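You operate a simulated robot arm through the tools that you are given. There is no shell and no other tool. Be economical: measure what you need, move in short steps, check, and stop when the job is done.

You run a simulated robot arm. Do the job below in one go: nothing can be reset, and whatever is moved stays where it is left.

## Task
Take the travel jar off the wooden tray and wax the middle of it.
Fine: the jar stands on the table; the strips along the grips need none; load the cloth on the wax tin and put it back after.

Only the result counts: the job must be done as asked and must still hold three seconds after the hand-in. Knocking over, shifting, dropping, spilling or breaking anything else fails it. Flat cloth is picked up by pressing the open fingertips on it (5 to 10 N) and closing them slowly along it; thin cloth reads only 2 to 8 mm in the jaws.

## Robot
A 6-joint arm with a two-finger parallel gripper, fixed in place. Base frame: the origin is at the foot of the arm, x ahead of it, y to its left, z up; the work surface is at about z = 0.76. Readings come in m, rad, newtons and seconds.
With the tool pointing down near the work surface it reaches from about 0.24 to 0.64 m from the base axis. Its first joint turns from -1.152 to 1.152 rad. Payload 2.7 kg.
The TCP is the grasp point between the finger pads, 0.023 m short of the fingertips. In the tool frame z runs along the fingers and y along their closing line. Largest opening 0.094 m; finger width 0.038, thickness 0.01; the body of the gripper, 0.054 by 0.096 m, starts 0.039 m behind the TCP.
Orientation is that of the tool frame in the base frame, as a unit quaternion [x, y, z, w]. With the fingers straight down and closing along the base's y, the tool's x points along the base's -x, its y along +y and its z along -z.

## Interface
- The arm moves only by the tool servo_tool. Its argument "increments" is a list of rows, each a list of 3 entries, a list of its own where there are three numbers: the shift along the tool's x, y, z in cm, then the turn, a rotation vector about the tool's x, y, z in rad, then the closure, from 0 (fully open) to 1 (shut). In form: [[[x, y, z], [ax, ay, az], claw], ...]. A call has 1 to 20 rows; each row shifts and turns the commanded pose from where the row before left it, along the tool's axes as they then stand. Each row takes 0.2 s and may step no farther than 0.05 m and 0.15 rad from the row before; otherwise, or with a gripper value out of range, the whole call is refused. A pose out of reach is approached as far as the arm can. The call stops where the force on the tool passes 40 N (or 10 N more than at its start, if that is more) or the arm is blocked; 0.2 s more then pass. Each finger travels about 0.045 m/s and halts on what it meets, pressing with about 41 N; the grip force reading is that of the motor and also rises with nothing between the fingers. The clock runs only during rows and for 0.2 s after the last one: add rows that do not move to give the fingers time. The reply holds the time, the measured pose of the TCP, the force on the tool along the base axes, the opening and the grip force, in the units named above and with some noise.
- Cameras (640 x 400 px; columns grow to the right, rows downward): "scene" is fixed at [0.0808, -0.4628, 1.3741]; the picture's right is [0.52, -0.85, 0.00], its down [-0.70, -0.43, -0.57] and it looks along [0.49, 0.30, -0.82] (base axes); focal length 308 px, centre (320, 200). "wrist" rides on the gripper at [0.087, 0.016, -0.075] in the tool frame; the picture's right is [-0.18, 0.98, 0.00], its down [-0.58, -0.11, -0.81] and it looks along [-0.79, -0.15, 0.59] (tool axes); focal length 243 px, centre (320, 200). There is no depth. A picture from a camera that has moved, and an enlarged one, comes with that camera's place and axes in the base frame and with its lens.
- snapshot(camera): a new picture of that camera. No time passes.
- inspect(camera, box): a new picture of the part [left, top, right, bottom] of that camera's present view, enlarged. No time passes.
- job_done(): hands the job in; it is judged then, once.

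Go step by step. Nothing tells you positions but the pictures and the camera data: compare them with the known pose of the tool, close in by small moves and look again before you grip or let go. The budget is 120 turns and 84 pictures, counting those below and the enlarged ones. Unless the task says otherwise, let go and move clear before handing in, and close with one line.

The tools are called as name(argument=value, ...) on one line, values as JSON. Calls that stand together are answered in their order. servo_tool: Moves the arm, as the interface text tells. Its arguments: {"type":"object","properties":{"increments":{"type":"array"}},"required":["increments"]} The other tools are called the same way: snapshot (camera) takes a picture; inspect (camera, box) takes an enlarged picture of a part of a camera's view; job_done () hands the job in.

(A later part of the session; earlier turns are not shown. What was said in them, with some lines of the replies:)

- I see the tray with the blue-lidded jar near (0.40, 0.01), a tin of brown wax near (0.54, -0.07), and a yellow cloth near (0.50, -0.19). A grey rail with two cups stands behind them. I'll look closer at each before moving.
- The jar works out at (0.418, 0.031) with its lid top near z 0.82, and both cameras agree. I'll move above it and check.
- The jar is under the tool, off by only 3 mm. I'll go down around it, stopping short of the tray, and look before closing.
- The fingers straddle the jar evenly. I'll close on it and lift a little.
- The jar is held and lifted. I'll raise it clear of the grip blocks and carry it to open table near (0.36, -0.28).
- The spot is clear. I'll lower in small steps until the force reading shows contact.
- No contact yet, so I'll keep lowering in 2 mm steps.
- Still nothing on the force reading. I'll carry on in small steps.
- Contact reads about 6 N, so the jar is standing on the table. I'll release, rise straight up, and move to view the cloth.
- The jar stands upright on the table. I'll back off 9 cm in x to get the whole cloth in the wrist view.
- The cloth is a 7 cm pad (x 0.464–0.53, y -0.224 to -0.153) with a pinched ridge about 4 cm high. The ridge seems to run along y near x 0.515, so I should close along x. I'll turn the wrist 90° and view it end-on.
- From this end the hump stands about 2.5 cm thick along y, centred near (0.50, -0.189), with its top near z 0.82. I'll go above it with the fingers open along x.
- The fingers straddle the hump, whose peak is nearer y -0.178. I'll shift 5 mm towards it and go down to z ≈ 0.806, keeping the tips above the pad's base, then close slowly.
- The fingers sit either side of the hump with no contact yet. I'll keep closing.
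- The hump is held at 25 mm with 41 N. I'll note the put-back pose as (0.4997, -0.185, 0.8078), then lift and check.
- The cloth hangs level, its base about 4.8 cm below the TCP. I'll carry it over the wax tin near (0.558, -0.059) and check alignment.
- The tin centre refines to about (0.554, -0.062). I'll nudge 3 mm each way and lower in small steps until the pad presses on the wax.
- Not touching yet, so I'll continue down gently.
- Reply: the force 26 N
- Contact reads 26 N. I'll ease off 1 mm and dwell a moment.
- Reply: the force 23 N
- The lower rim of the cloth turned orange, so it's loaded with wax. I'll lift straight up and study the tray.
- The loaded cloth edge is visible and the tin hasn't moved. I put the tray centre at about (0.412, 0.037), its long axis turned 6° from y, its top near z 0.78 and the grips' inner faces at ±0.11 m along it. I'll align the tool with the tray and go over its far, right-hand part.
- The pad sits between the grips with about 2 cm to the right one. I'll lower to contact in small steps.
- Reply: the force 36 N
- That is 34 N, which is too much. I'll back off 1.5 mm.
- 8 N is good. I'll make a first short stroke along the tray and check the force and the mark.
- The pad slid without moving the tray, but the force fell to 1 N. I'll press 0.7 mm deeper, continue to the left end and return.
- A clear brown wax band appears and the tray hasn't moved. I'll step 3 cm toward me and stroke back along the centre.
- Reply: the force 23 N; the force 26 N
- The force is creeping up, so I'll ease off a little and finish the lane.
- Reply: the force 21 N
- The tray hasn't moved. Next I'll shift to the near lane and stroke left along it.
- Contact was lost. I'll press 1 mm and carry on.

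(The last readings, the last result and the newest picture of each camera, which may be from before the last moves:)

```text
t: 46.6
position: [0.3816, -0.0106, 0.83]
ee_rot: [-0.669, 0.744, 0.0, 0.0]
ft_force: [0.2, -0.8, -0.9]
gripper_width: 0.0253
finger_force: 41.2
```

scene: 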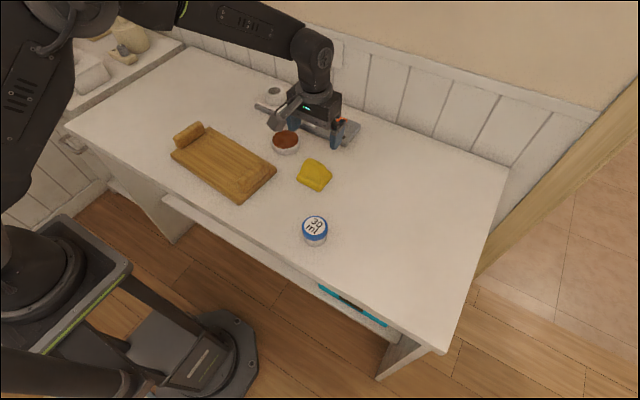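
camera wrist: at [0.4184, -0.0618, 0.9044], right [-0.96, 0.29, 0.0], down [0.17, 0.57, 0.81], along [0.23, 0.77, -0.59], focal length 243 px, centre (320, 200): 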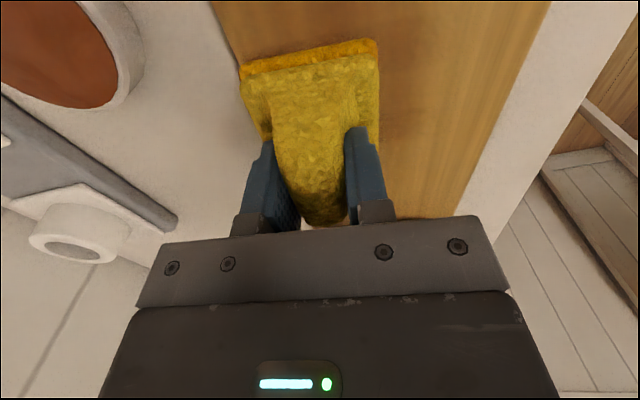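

servo_tool(increments=[[[0, 0, 0.07], [0, 0, 0], 0.95], [[0, 0, 0], [0, 0, 0], 0.95]])

snapshot(camera="wrist")

inspect(camera="scene", box=[165, 95, 325, 205])

```text
t: 47.2
position: [0.3821, -0.0091, 0.8293]
ee_rot: [-0.668, 0.744, 0.0, 0.0]
ft_force: [-0.1, 1.1, -0.5]
gripper_width: 0.0255
finger_force: 41.0
```

```text
45 pictures are left
camera wrist: at [0.3544, -0.0946, 0.9041], right [-0.96, 0.29, 0.0], down [0.17, 0.57, 0.81], along [0.23, 0.77, -0.59], focal length 243 px, centre (320, 200)
```

wrist: 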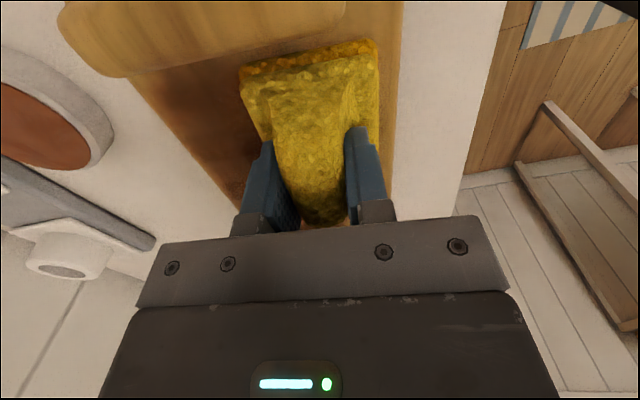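

```text
3.64 times, centred on (245, 150) of scene
camera zoom: at [0.0808, -0.4628, 1.3741], right [0.52, -0.85, 0.0], down [-0.7, -0.43, -0.57], along [0.49, 0.3, -0.82], focal length 1120 px, centre (593, 382)
```

zoom: 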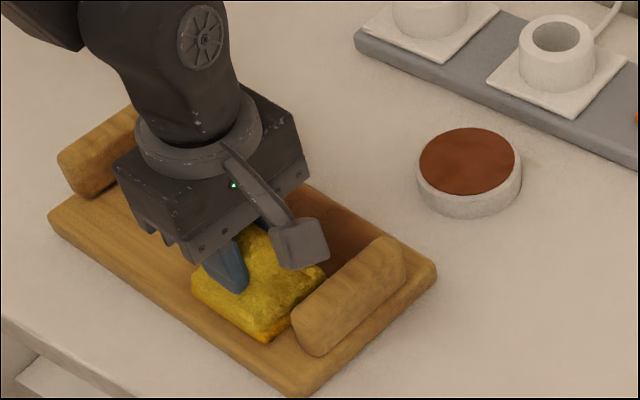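

The pad is well placed along the near edge and still has wax on it. I'll press down in half-millimetre steps until contact.

servo_tool(increments=[[[0, 0, 0.05], [0, 0, 0], 0.95], [[0, 0, 0.05], [0, 0, 0], 0.95], [[0, 0, 0], [0, 0, 0], 0.95]])

```text
t: 48.1
position: [0.3815, -0.0104, 0.8297]
ee_rot: [-0.669, 0.743, -0.001, 0.001]
ft_force: [-3.3, -1.2, 7.2]
gripper_width: 0.0253
finger_force: 40.6
stopped in row 3: the force on the tool passed its limit (the readings are from after the stop); the commanded pose is now the measured one
```

The force spiked briefly and has settled at 7 N, which is what I want. I'll stroke along the near lane.

servo_tool(increments=[[[-0.8, 0, 0], [0, 0, 0], 0.95], [[-0.8, 0, 0], [0, 0, 0], 0.95], [[-0.8, 0, 0], [0, 0, 0], 0.95], [[-0.8, 0, 0], [0, 0, 0], 0.95]])

```text
t: 49.1
position: [0.3865, 0.0216, 0.8288]
ee_rot: [-0.669, 0.743, -0.001, 0.001]
ft_force: [-2.0, -8.9, 18.4]
gripper_width: 0.0251
finger_force: 40.7
```

servo_tool(increments=[[[-0.8, 0, -0.05], [0, 0, 0], 0.95], [[-0.8, 0, 0], [0, 0, 0], 0.95], [[-0.8, 0, 0], [0, 0, 0], 0.95], [[-0.8, 0, 0], [0, 0, 0], 0.95]])

```text
t: 50.1
position: [0.3882, 0.0529, 0.8302]
ee_rot: [-0.669, 0.743, -0.001, 0.0]
ft_force: [0.7, -0.7, 0.1]
gripper_width: 0.025
finger_force: 41.2
```

servo_tool(increments=[[[0, 0, 0.04], [0, 0, 0], 0.95], [[0.6, 0, 0], [0, 0, 0], 0.95], [[0.6, 0, 0], [0, 0, 0], 0.95], [[0.6, 0, 0], [0, 0, 0], 0.95]])

```text
t: 51.1
position: [0.3897, 0.0355, 0.8291]
ee_rot: [-0.668, 0.744, -0.001, 0.0]
ft_force: [-0.4, 1.2, 2.9]
gripper_width: 0.0252
finger_force: 40.6
```

Force is light at 3 N. I'll add a touch more pressure and sweep to the left end of the near lane.

servo_tool(increments=[[[-0.8, 0, 0.02], [0, 0, 0], 0.95], [[-0.8, 0, 0], [0, 0, 0], 0.95], [[-0.8, 0, 0], [0, 0, 0], 0.95], [[-0.8, 0, 0], [0, 0, 0], 0.95], [[-0.8, 0, 0], [0, 0, 0], 0.95], [[-0.8, 0, 0], [0, 0, 0], 0.95]])

inspect(camera="scene", box=[165, 95, 325, 205])

```text
t: 52.5
position: [0.3916, 0.083, 0.8284]
ee_rot: [-0.669, 0.743, -0.001, 0.001]
ft_force: [-0.2, -1.9, 2.9]
gripper_width: 0.0253
finger_force: 40.9
```

```text
3.64 times, centred on (245, 150) of scene
camera zoom: at [0.0808, -0.4628, 1.3741], right [0.52, -0.85, 0.0], down [-0.7, -0.43, -0.57], along [0.49, 0.3, -0.82], focal length 1120 px, centre (593, 382)
```

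zoom: 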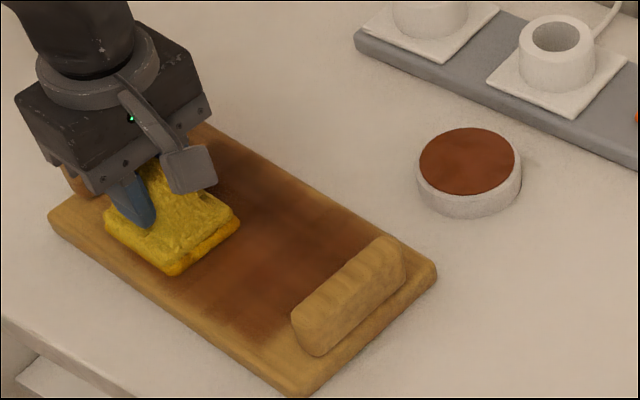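

The middle is browning well. A narrow near-edge strip is still bare, so I'll move 7 mm nearer and stroke back.

servo_tool(increments=[[[0, 0.7, 0.03], [0, 0, 0], 0.95], [[0.8, 0, 0], [0, 0, 0], 0.95], [[0.8, 0, 0], [0, 0, 0], 0.95], [[0.8, 0, 0], [0, 0, 0], 0.95], [[0.8, 0, 0], [0, 0, 0], 0.95], [[0.8, 0, 0], [0, 0, 0], 0.95], [[0.8, 0, 0], [0, 0, 0], 0.95]])

```text
t: 54.1
position: [0.3803, 0.0387, 0.8288]
ee_rot: [-0.669, 0.744, -0.001, 0.002]
ft_force: [2.5, 10.4, 20.9]
gripper_width: 0.0252
finger_force: 41.1
```

servo_tool(increments=[[[0.8, 0, -0.03], [0, 0, 0], 0.95], [[0.8, 0, 0], [0, 0, 0], 0.95], [[0.8, 0, 0], [0, 0, 0], 0.95], [[0.8, 0, 0], [0, 0, 0], 0.95], [[0.8, 0, 0], [0, 0, 0], 0.95], [[0.8, 0, 0], [0, 0, 0], 0.95]])

inspect(camera="scene", box=[165, 95, 325, 205])

```text
t: 55.5
position: [0.3754, -0.0115, 0.8288]
ee_rot: [-0.669, 0.743, 0.0, 0.001]
ft_force: [0.7, 10.1, 17.8]
gripper_width: 0.0251
finger_force: 40.4
```

```text
3.64 times, centred on (245, 150) of scene
camera zoom: at [0.0806, -0.4625, 1.3742], right [0.52, -0.85, 0.0], down [-0.7, -0.43, -0.57], along [0.49, 0.3, -0.82], focal length 1120 px, centre (593, 382)
```

zoom: 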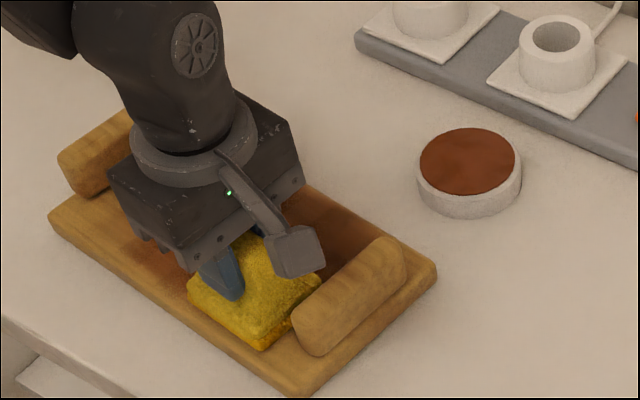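

The tray still hasn't moved. I'll do overlap lanes now to even out the middle, starting with 2.2 cm over and a stroke to the left.

servo_tool(increments=[[[0, -0.8, -0.02], [0, 0, 0], 0.95], [[0, -0.7, 0], [0, 0, 0], 0.95], [[0, -0.7, 0], [0, 0, 0], 0.95], [[-0.8, 0, 0], [0, 0, 0], 0.95], [[-0.8, 0, 0], [0, 0, 0], 0.95], [[-0.8, 0, 0], [0, 0, 0], 0.95], [[-0.8, 0, 0], [0, 0, 0], 0.95], [[-0.8, 0, 0], [0, 0, 0], 0.95]])

```text
t: 57.3
position: [0.4021, 0.0267, 0.8296]
ee_rot: [-0.668, 0.744, -0.001, 0.002]
ft_force: [-1.3, -12.1, 25.2]
gripper_width: 0.0258
finger_force: 41.3
```

servo_tool(increments=[[[-0.8, 0, -0.05], [0, 0, 0], 0.95], [[-0.8, 0, 0], [0, 0, 0], 0.95], [[-0.8, 0, 0], [0, 0, 0], 0.95], [[-0.8, 0, 0], [0, 0, 0], 0.95], [[-0.8, 0, 0], [0, 0, 0], 0.95], [[-0.8, 0, 0], [0, 0, 0], 0.95], [[-0.8, 0, 0], [0, 0, 0], 0.95]])

inspect(camera="scene", box=[165, 95, 325, 205])

```text
t: 58.9
position: [0.4063, 0.083, 0.8279]
ee_rot: [-0.669, 0.744, 0.0, 0.001]
ft_force: [-1.8, -9.3, 20.4]
gripper_width: 0.0252
finger_force: 40.5
```

```text
3.64 times, centred on (245, 150) of scene
camera zoom: at [0.0806, -0.4631, 1.374], right [0.52, -0.85, 0.0], down [-0.7, -0.43, -0.57], along [0.49, 0.3, -0.82], focal length 1120 px, centre (593, 382)
```

zoom: 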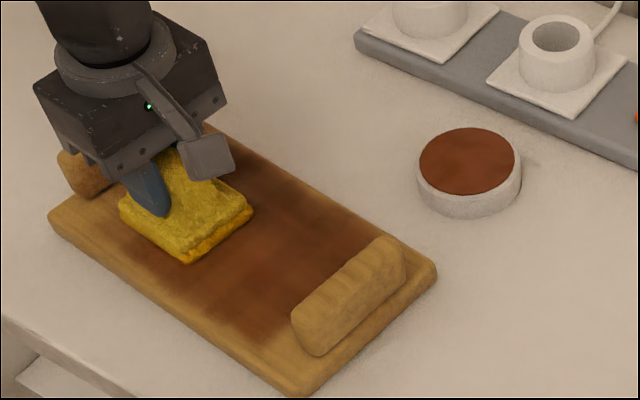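

Nicely even now. One last lane goes along the far edge, back towards the right.

servo_tool(increments=[[[0, -0.8, -0.04], [0, 0, 0], 0.95], [[0, -0.8, 0], [0, 0, 0], 0.95], [[0, -0.8, 0], [0, 0, 0], 0.95], [[0, -0.8, 0], [0, 0, 0], 0.95], [[0, -0.8, 0], [0, 0, 0], 0.95], [[0, -0.8, 0], [0, 0, 0], 0.95]])

```text
t: 60.3
position: [0.4549, 0.0753, 0.8295]
ee_rot: [-0.669, 0.744, 0.001, 0.0]
ft_force: [0.6, -0.2, 0.0]
gripper_width: 0.0254
finger_force: 41.2
```

servo_tool(increments=[[[0, 0, 0.04], [0, 0, 0], 0.95], [[0.8, 0, 0], [0, 0, 0], 0.95], [[0.8, 0, 0], [0, 0, 0], 0.95], [[0.8, 0, 0], [0, 0, 0], 0.95]])

```text
t: 61.3
position: [0.4533, 0.0547, 0.829]
ee_rot: [-0.668, 0.744, -0.002, 0.003]
ft_force: [1.5, 6.9, 11.8]
gripper_width: 0.0254
finger_force: 40.8
```

servo_tool(increments=[[[0.8, 0, 0], [0, 0, 0], 0.95], [[0.8, 0, 0], [0, 0, 0], 0.95], [[0.8, 0, 0], [0, 0, 0], 0.95], [[0.8, 0, 0], [0, 0, 0], 0.95], [[0.8, 0, 0], [0, 0, 0], 0.95], [[0.8, 0, 0], [0, 0, 0], 0.95], [[0.8, 0, 0], [0, 0, 0], 0.95], [[0.8, 0, 0], [0, 0, 0], 0.95]])

```text
t: 63.1
position: [0.444, -0.0112, 0.829]
ee_rot: [-0.668, 0.744, -0.001, 0.0]
ft_force: [2.7, 9.4, 19.3]
gripper_width: 0.0254
finger_force: 41.3
```

That finishes the lane. I'll lift off, turn back and carry the cloth above its original spot, then inspect the tray.

servo_tool(increments=[[[0, 0, -0.5], [0, 0, 0], 0.95], [[0, 0, -2.5], [0, 0, 0], 0.95], [[0, 0, -3], [0, 0, 0], 0.95], [[0, 0, 0], [0, 0, -0.106], 0.95], [[3.48, -1.11, 0], [0, 0, 0], 0.95], [[3.48, -1.11, 0], [0, 0, 0], 0.95], [[3.48, -1.11, 0], [0, 0, 0], 0.95], [[3.48, -1.11, 0], [0, 0, 0], 0.95], [[3.48, -1.11, 0], [0, 0, 0], 0.95], [[0, 0, 0], [0, 0, 0], 0.95]])

inspect(camera="scene", box=[165, 115, 285, 205])

snapshot(camera="scene")

```text
t: 65.3
position: [0.5032, -0.1845, 0.8881]
ee_rot: [-0.707, 0.707, 0.0, 0.001]
ft_force: [-0.9, 0.3, 0.4]
gripper_width: 0.0252
finger_force: 41.0
```

```text
4.44 times, centred on (225, 160) of scene
camera zoom: at [0.0808, -0.4628, 1.3741], right [0.52, -0.85, 0.0], down [-0.7, -0.43, -0.57], along [0.49, 0.3, -0.82], focal length 1369 px, centre (742, 378)
```

zoom: 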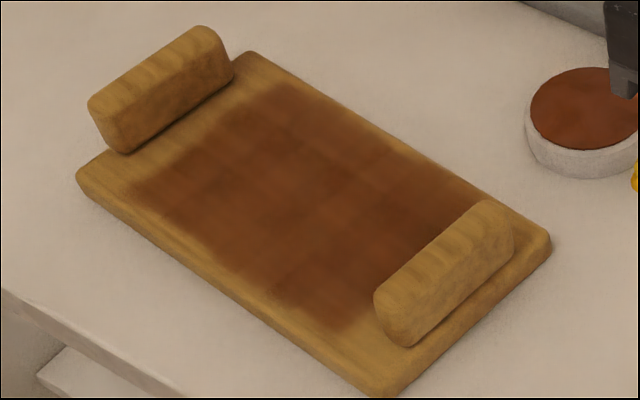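

```text
39 pictures are left
```

scene: 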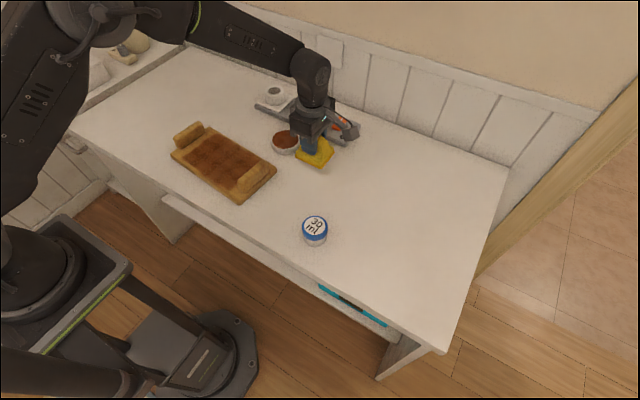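

The wax coverage is good and the tray is exactly where it was, with 2 cm bare strips left at the grips. The near edge still shows about 1 cm of bare wood, so I'll do one more lane there before putting the cloth back.

servo_tool(increments=[[[0, 0, 0], [0, 0, 0.106], 0.95], [[-3.22, 3.04, 0], [0, 0, 0], 0.95], [[-3.22, 3.04, 0], [0, 0, 0], 0.95], [[-3.22, 3.04, 0], [0, 0, 0], 0.95], [[-3.22, 3.04, 0], [0, 0, 0], 0.95], [[-3.22, 3.04, 0], [0, 0, 0], 0.95], [[0, 0, 2.5], [0, 0, 0], 0.95], [[0, 0, 2], [0, 0, 0], 0.95], [[0, 0, 0.7], [0, 0, 0], 0.95], [[0, 0, 0], [0, 0, 0], 0.95]])

inspect(camera="scene", box=[165, 95, 325, 205])

```text
t: 67.5
position: [0.3664, -0.0106, 0.8377]
ee_rot: [-0.668, 0.744, 0.0, 0.001]
ft_force: [0.0, 1.0, -0.5]
gripper_width: 0.0252
finger_force: 40.8
```

```text
3.64 times, centred on (245, 150) of scene
camera zoom: at [0.0808, -0.4628, 1.3741], right [0.52, -0.85, 0.0], down [-0.7, -0.43, -0.57], along [0.49, 0.3, -0.82], focal length 1120 px, centre (593, 382)
```

zoom: 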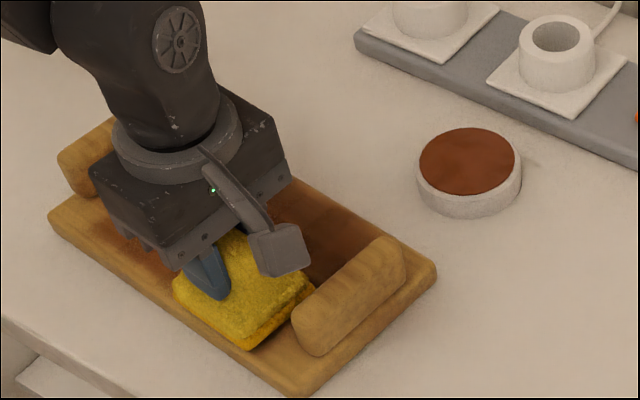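

servo_tool(increments=[[[0, 0, 0.4], [0, 0, 0], 0.95], [[0, 0, 0.2], [0, 0, 0], 0.95], [[0, 0, 0.05], [0, 0, 0], 0.95], [[0, 0, 0], [0, 0, 0], 0.95]])

```text
t: 68.5
position: [0.3665, -0.0094, 0.8307]
ee_rot: [-0.668, 0.744, -0.001, 0.001]
ft_force: [-0.3, 0.4, -0.7]
gripper_width: 0.0254
finger_force: 41.1
```

servo_tool(increments=[[[0, 0, 0.05], [0, 0, 0], 0.95], [[0, 0, 0.05], [0, 0, 0], 0.95], [[0, 0, 0], [0, 0, 0], 0.95]])

```text
t: 69.3
position: [0.3662, -0.0091, 0.83]
ee_rot: [-0.668, 0.744, -0.001, 0.0]
ft_force: [-0.1, 0.0, -0.6]
gripper_width: 0.0253
finger_force: 40.9
```

servo_tool(increments=[[[0, 0, 0.05], [0, 0, 0], 0.95], [[0, 0, 0.05], [0, 0, 0], 0.95], [[0, 0, 0], [0, 0, 0], 0.95]])

```text
t: 70.1
position: [0.3668, -0.0081, 0.8299]
ee_rot: [-0.668, 0.744, -0.001, 0.0]
ft_force: [-1.2, -2.6, 3.3]
gripper_width: 0.0253
finger_force: 40.6
```

Contact is light at 3 N. I'll add a hair more and stroke along the near edge.

servo_tool(increments=[[[0, 0, 0.03], [0, 0, 0], 0.95], [[-0.8, 0, 0], [0, 0, 0], 0.95], [[-0.8, 0, 0], [0, 0, 0], 0.95], [[-0.8, 0, 0], [0, 0, 0], 0.95], [[-0.8, 0, 0], [0, 0, 0], 0.95], [[-0.8, 0, 0], [0, 0, 0], 0.95]])

```text
t: 71.5
position: [0.3725, 0.0294, 0.829]
ee_rot: [-0.669, 0.744, -0.001, 0.001]
ft_force: [-0.4, -4.3, 6.9]
gripper_width: 0.0254
finger_force: 40.6
```

servo_tool(increments=[[[-0.8, 0, 0], [0, 0, 0], 0.95], [[-0.8, 0, 0], [0, 0, 0], 0.95], [[-0.8, 0, 0], [0, 0, 0], 0.95], [[-0.8, 0, 0], [0, 0, 0], 0.95], [[-0.8, 0, 0], [0, 0, 0], 0.95], [[-0.8, 0, 0], [0, 0, 0], 0.95], [[-0.6, 0, 0], [0, 0, 0], 0.95]])

```text
t: 73.2
position: [0.3771, 0.0838, 0.8287]
ee_rot: [-0.669, 0.744, -0.001, 0.002]
ft_force: [-2.7, -1.7, 8.2]
gripper_width: 0.0256
finger_force: 40.8
stopped in row 7: the force on the tool passed its limit (the readings are from after the stop); the commanded pose is now the measured one
```

The lane is done. I'll lift off, turn back and carry the cloth to its original spot.

servo_tool(increments=[[[0, 0, -0.5], [0, 0, 0], 0.95], [[0, 0, -2.5], [0, 0, 0], 0.95], [[0, 0, -3], [0, 0, 0], 0.95], [[0, 0, 0], [0, 0, -0.106], 0.95], [[3.84, -1.75, 0], [0, 0, 0], 0.95], [[3.84, -1.75, 0], [0, 0, 0], 0.95], [[3.84, -1.75, 0], [0, 0, 0], 0.95], [[3.84, -1.75, 0], [0, 0, 0], 0.95], [[3.84, -1.75, 0], [0, 0, 0], 0.95], [[3.84, -1.75, 0], [0, 0, 0], 0.95], [[3.84, -1.75, 0], [0, 0, 0], 0.95], [[0, 0, 0], [0, 0, 0], 0.95]])

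inspect(camera="scene", box=[165, 115, 285, 205])

inspect(camera="scene", box=[265, 120, 365, 200])

```text
t: 75.8
position: [0.4984, -0.184, 0.8873]
ee_rot: [0.707, -0.707, 0.001, -0.002]
ft_force: [-0.1, 0.0, -1.0]
gripper_width: 0.0254
finger_force: 41.0
```

```text
4.44 times, centred on (225, 160) of scene
camera zoom: at [0.0808, -0.4628, 1.3741], right [0.52, -0.85, 0.0], down [-0.7, -0.43, -0.57], along [0.49, 0.3, -0.82], focal length 1369 px, centre (742, 378)
```

zoom: 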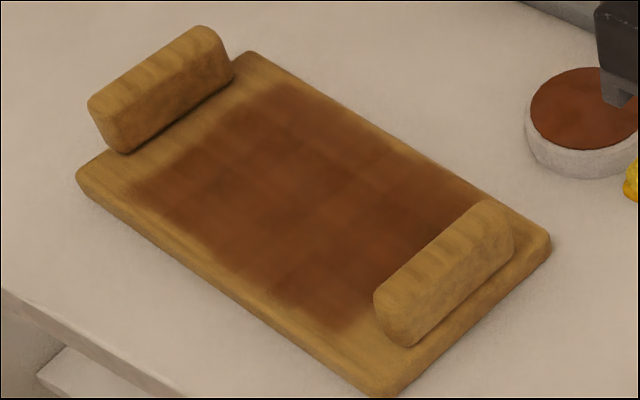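

```text
5.00 times, centred on (315, 160) of scene
camera zoom: at [0.0808, -0.4628, 1.3741], right [0.52, -0.85, 0.0], down [-0.7, -0.43, -0.57], along [0.49, 0.3, -0.82], focal length 1540 px, centre (345, 400)
```

zoom: 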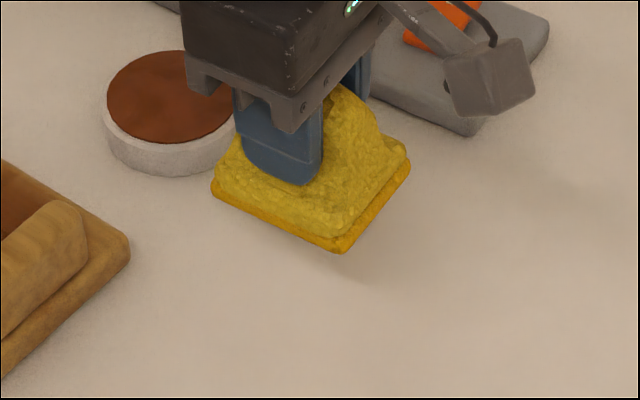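

The waxed area fills a clean rectangle with the edge margins unchanged, so coverage looks complete. The cloth is over its old place, so I'll lower it.

servo_tool(increments=[[[0, 0, 3], [0, 0, 0], 0.95], [[0, 0, 3], [0, 0, 0], 0.95], [[0, 0, 1], [0, 0, 0], 0.95], [[0, 0, 0.3], [0, 0, 0], 0.95], [[0, 0, 0], [0, 0, 0], 0.95]])

```text
t: 77.0
position: [0.4994, -0.1842, 0.8164]
ee_rot: [0.707, -0.707, 0.002, 0.0]
ft_force: [-0.7, -0.1, 0.2]
gripper_width: 0.0253
finger_force: 41.3
```

servo_tool(increments=[[[0, 0, 0.3], [0, 0, 0], 0.95], [[0, 0, 0.2], [0, 0, 0], 0.95], [[0, 0, 0], [0, 0, 0], 0.95]])

```text
t: 77.8
position: [0.4992, -0.184, 0.8106]
ee_rot: [0.707, -0.707, 0.001, -0.001]
ft_force: [0.3, -0.1, -0.3]
gripper_width: 0.0251
finger_force: 41.4
```

servo_tool(increments=[[[0, 0, 0.1], [0, 0, 0], 0.95], [[0, 0, 0.1], [0, 0, 0], 0.95], [[0, 0, 0], [0, 0, 0], 0.95]])

```text
t: 78.6
position: [0.4995, -0.1849, 0.8093]
ee_rot: [0.707, -0.707, 0.001, -0.001]
ft_force: [-0.1, -0.1, -0.1]
gripper_width: 0.0253
finger_force: 41.0
```

servo_tool(increments=[[[0, 0, 0.1], [0, 0, 0], 0.95], [[0, 0, 0.05], [0, 0, 0], 0.95], [[0, 0, 0], [0, 0, 0], 0.95]])

```text
t: 79.4
position: [0.5001, -0.1845, 0.8077]
ee_rot: [-0.707, 0.707, -0.001, 0.001]
ft_force: [-0.1, 0.1, -0.3]
gripper_width: 0.0253
finger_force: 41.0
```

servo_tool(increments=[[[0, 0, 0.05], [0, 0, 0], 0.95], [[0, 0, 0.05], [0, 0, 0], 0.95], [[0, 0, 0], [0, 0, 0], 0.95]])

inspect(camera="scene", box=[265, 120, 365, 200])

```text
t: 80.2
position: [0.5003, -0.1847, 0.8058]
ee_rot: [0.707, -0.707, 0.002, -0.001]
ft_force: [-2.6, 2.1, 7.2]
gripper_width: 0.0255
finger_force: 41.3
```

```text
5.00 times, centred on (315, 160) of scene
camera zoom: at [0.0807, -0.4627, 1.3741], right [0.52, -0.85, 0.0], down [-0.7, -0.43, -0.57], along [0.49, 0.3, -0.82], focal length 1540 px, centre (345, 400)
```

zoom: 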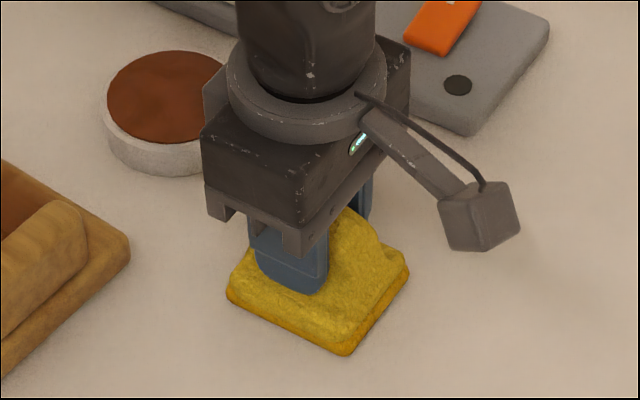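

The cloth is down on its original footprint. I'll release it and rise clear.

servo_tool(increments=[[[0, 0, 0], [0, 0, 0], 0.7], [[0, 0, 0], [0, 0, 0], 0.5], [[0, 0, 0], [0, 0, 0], 0.3], [[0, 0, 0], [0, 0, 0], 0.2], [[0, 0, 0], [0, 0, 0], 0.2], [[0, 0, -2], [0, 0, 0], 0.2], [[0, 0, -4], [0, 0, 0], 0.2], [[0, 0, -4], [0, 0, 0], 0.2], [[0, 0, -4], [0, 0, 0], 0.2], [[2, 4, 0], [0, 0, 0], 0.2], [[2, 4, 0], [0, 0, 0], 0.2], [[2, 4, 0], [0, 0, 0], 0.2], [[0, 0, 0], [0, 0, 0], 0.2]])

snapshot(camera="scene")

inspect(camera="scene", box=[160, 80, 360, 205])

```text
t: 83.0
position: [0.3758, -0.2412, 0.9501]
ee_rot: [-0.707, 0.707, 0.0, 0.002]
ft_force: [-0.2, -0.7, 0.6]
gripper_width: 0.0755
finger_force: 0.0
```

```text
34 pictures are left
```

scene: 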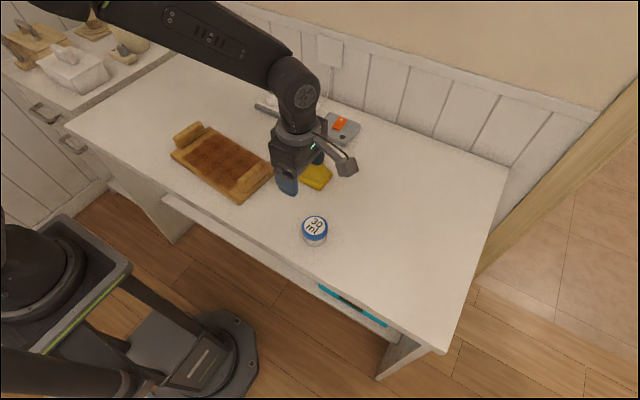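

```text
3.20 times, centred on (260, 142) of scene
camera zoom: at [0.0808, -0.4628, 1.3741], right [0.52, -0.85, 0.0], down [-0.7, -0.43, -0.57], along [0.49, 0.3, -0.82], focal length 986 px, centre (512, 384)
```

zoom: 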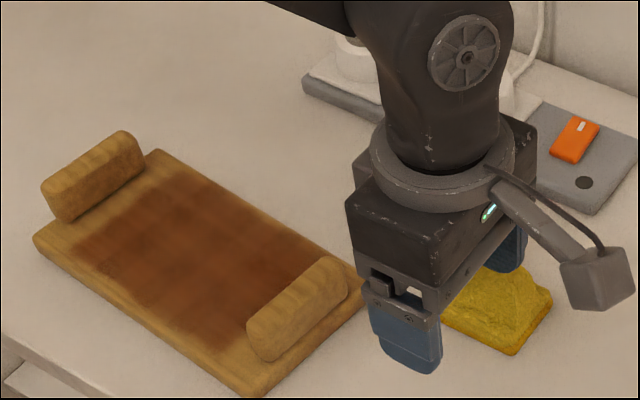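

Everything stands as it should. As a last check I'll rise and look at the tray just behind the right grip, which the scene camera can't see.

servo_tool(increments=[[[0, 0, -4.5], [0, 0, 0], 0.2], [[-3, -0.5, -4], [0, 0, 0], 0.2], [[-4, -0.5, -1], [0, 0, 0], 0.2], [[-4, -0.5, 0], [0, 0, 0], 0.2], [[-4, -0.5, 0], [0, 0, 0], 0.2], [[0, 0, 0], [0, 0, 0], 0.2]])

snapshot(camera="wrist")

snapshot(camera="scene")

```text
refused: row 2 steps farther than a row can; nothing moved
```

```text
32 pictures are left
camera wrist: at [0.3578, -0.3287, 1.0248], right [-0.98, 0.18, 0.0], down [0.11, 0.58, 0.81], along [0.15, 0.79, -0.59], focal length 243 px, centre (320, 200)
```

wrist: 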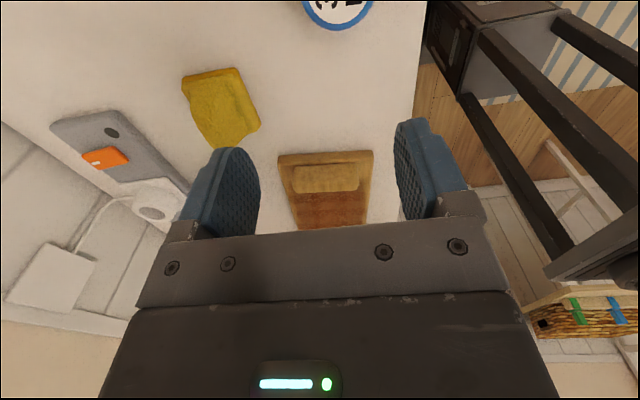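

```text
31 pictures are left
```

scene: 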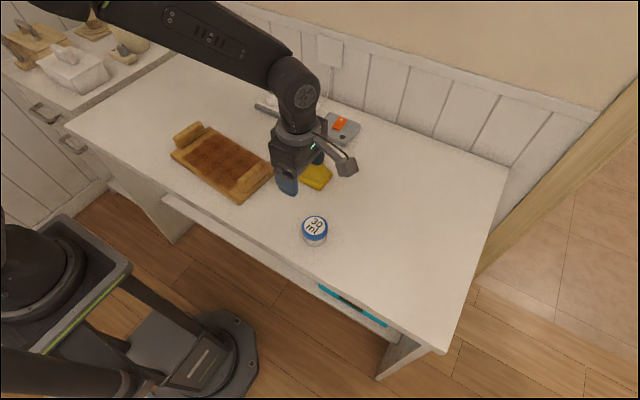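

That step was too long and was refused, so nothing moved. I'll redo it with shorter rows.

servo_tool(increments=[[[0, 0, -4.5], [0, 0, 0], 0.2], [[-2, -0.5, -4], [0, 0, 0], 0.2], [[-4, -0.5, -1], [0, 0, 0], 0.2], [[-4, -0.5, 0], [0, 0, 0], 0.2], [[-4, -0.5, 0], [0, 0, 0], 0.2], [[0, 0, 0], [0, 0, 0], 0.2]])

snapshot(camera="wrist")

snapshot(camera="scene")

```text
t: 84.4
position: [0.3989, -0.1037, 1.0414]
ee_rot: [-0.707, 0.707, -0.001, 0.001]
ft_force: [-0.2, -0.5, -0.6]
gripper_width: 0.075
finger_force: 0.1
```

```text
30 pictures are left
camera wrist: at [0.3813, -0.1903, 1.1152], right [-0.98, 0.18, 0.0], down [0.11, 0.58, 0.81], along [0.15, 0.79, -0.59], focal length 243 px, centre (320, 200)
```

wrist: 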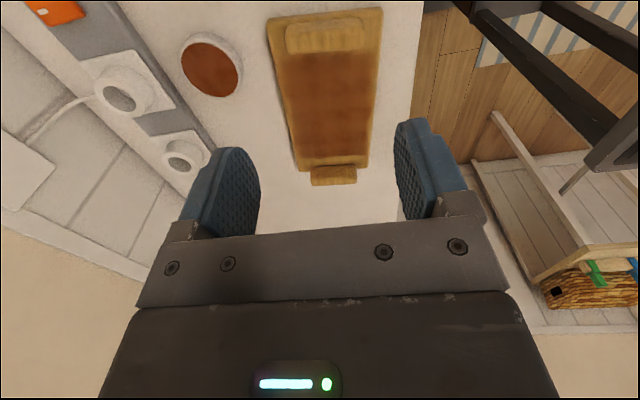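

```text
29 pictures are left
```

scene: 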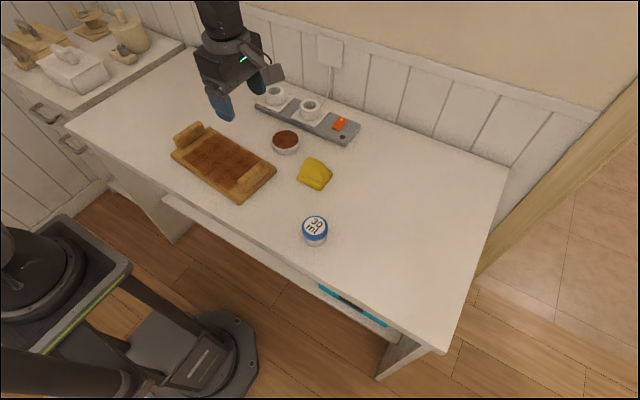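

The middle of the tray is waxed right across, with only the strips by the grips left bare. The jar stands on the table, the cloth is back in place and nothing else has moved, so I'm handing in.

job_done()

```text
The job is handed in.
```

The jar is standing on the table, the middle of the tray is waxed, the cloth is back where it was, and I've handed the job in.
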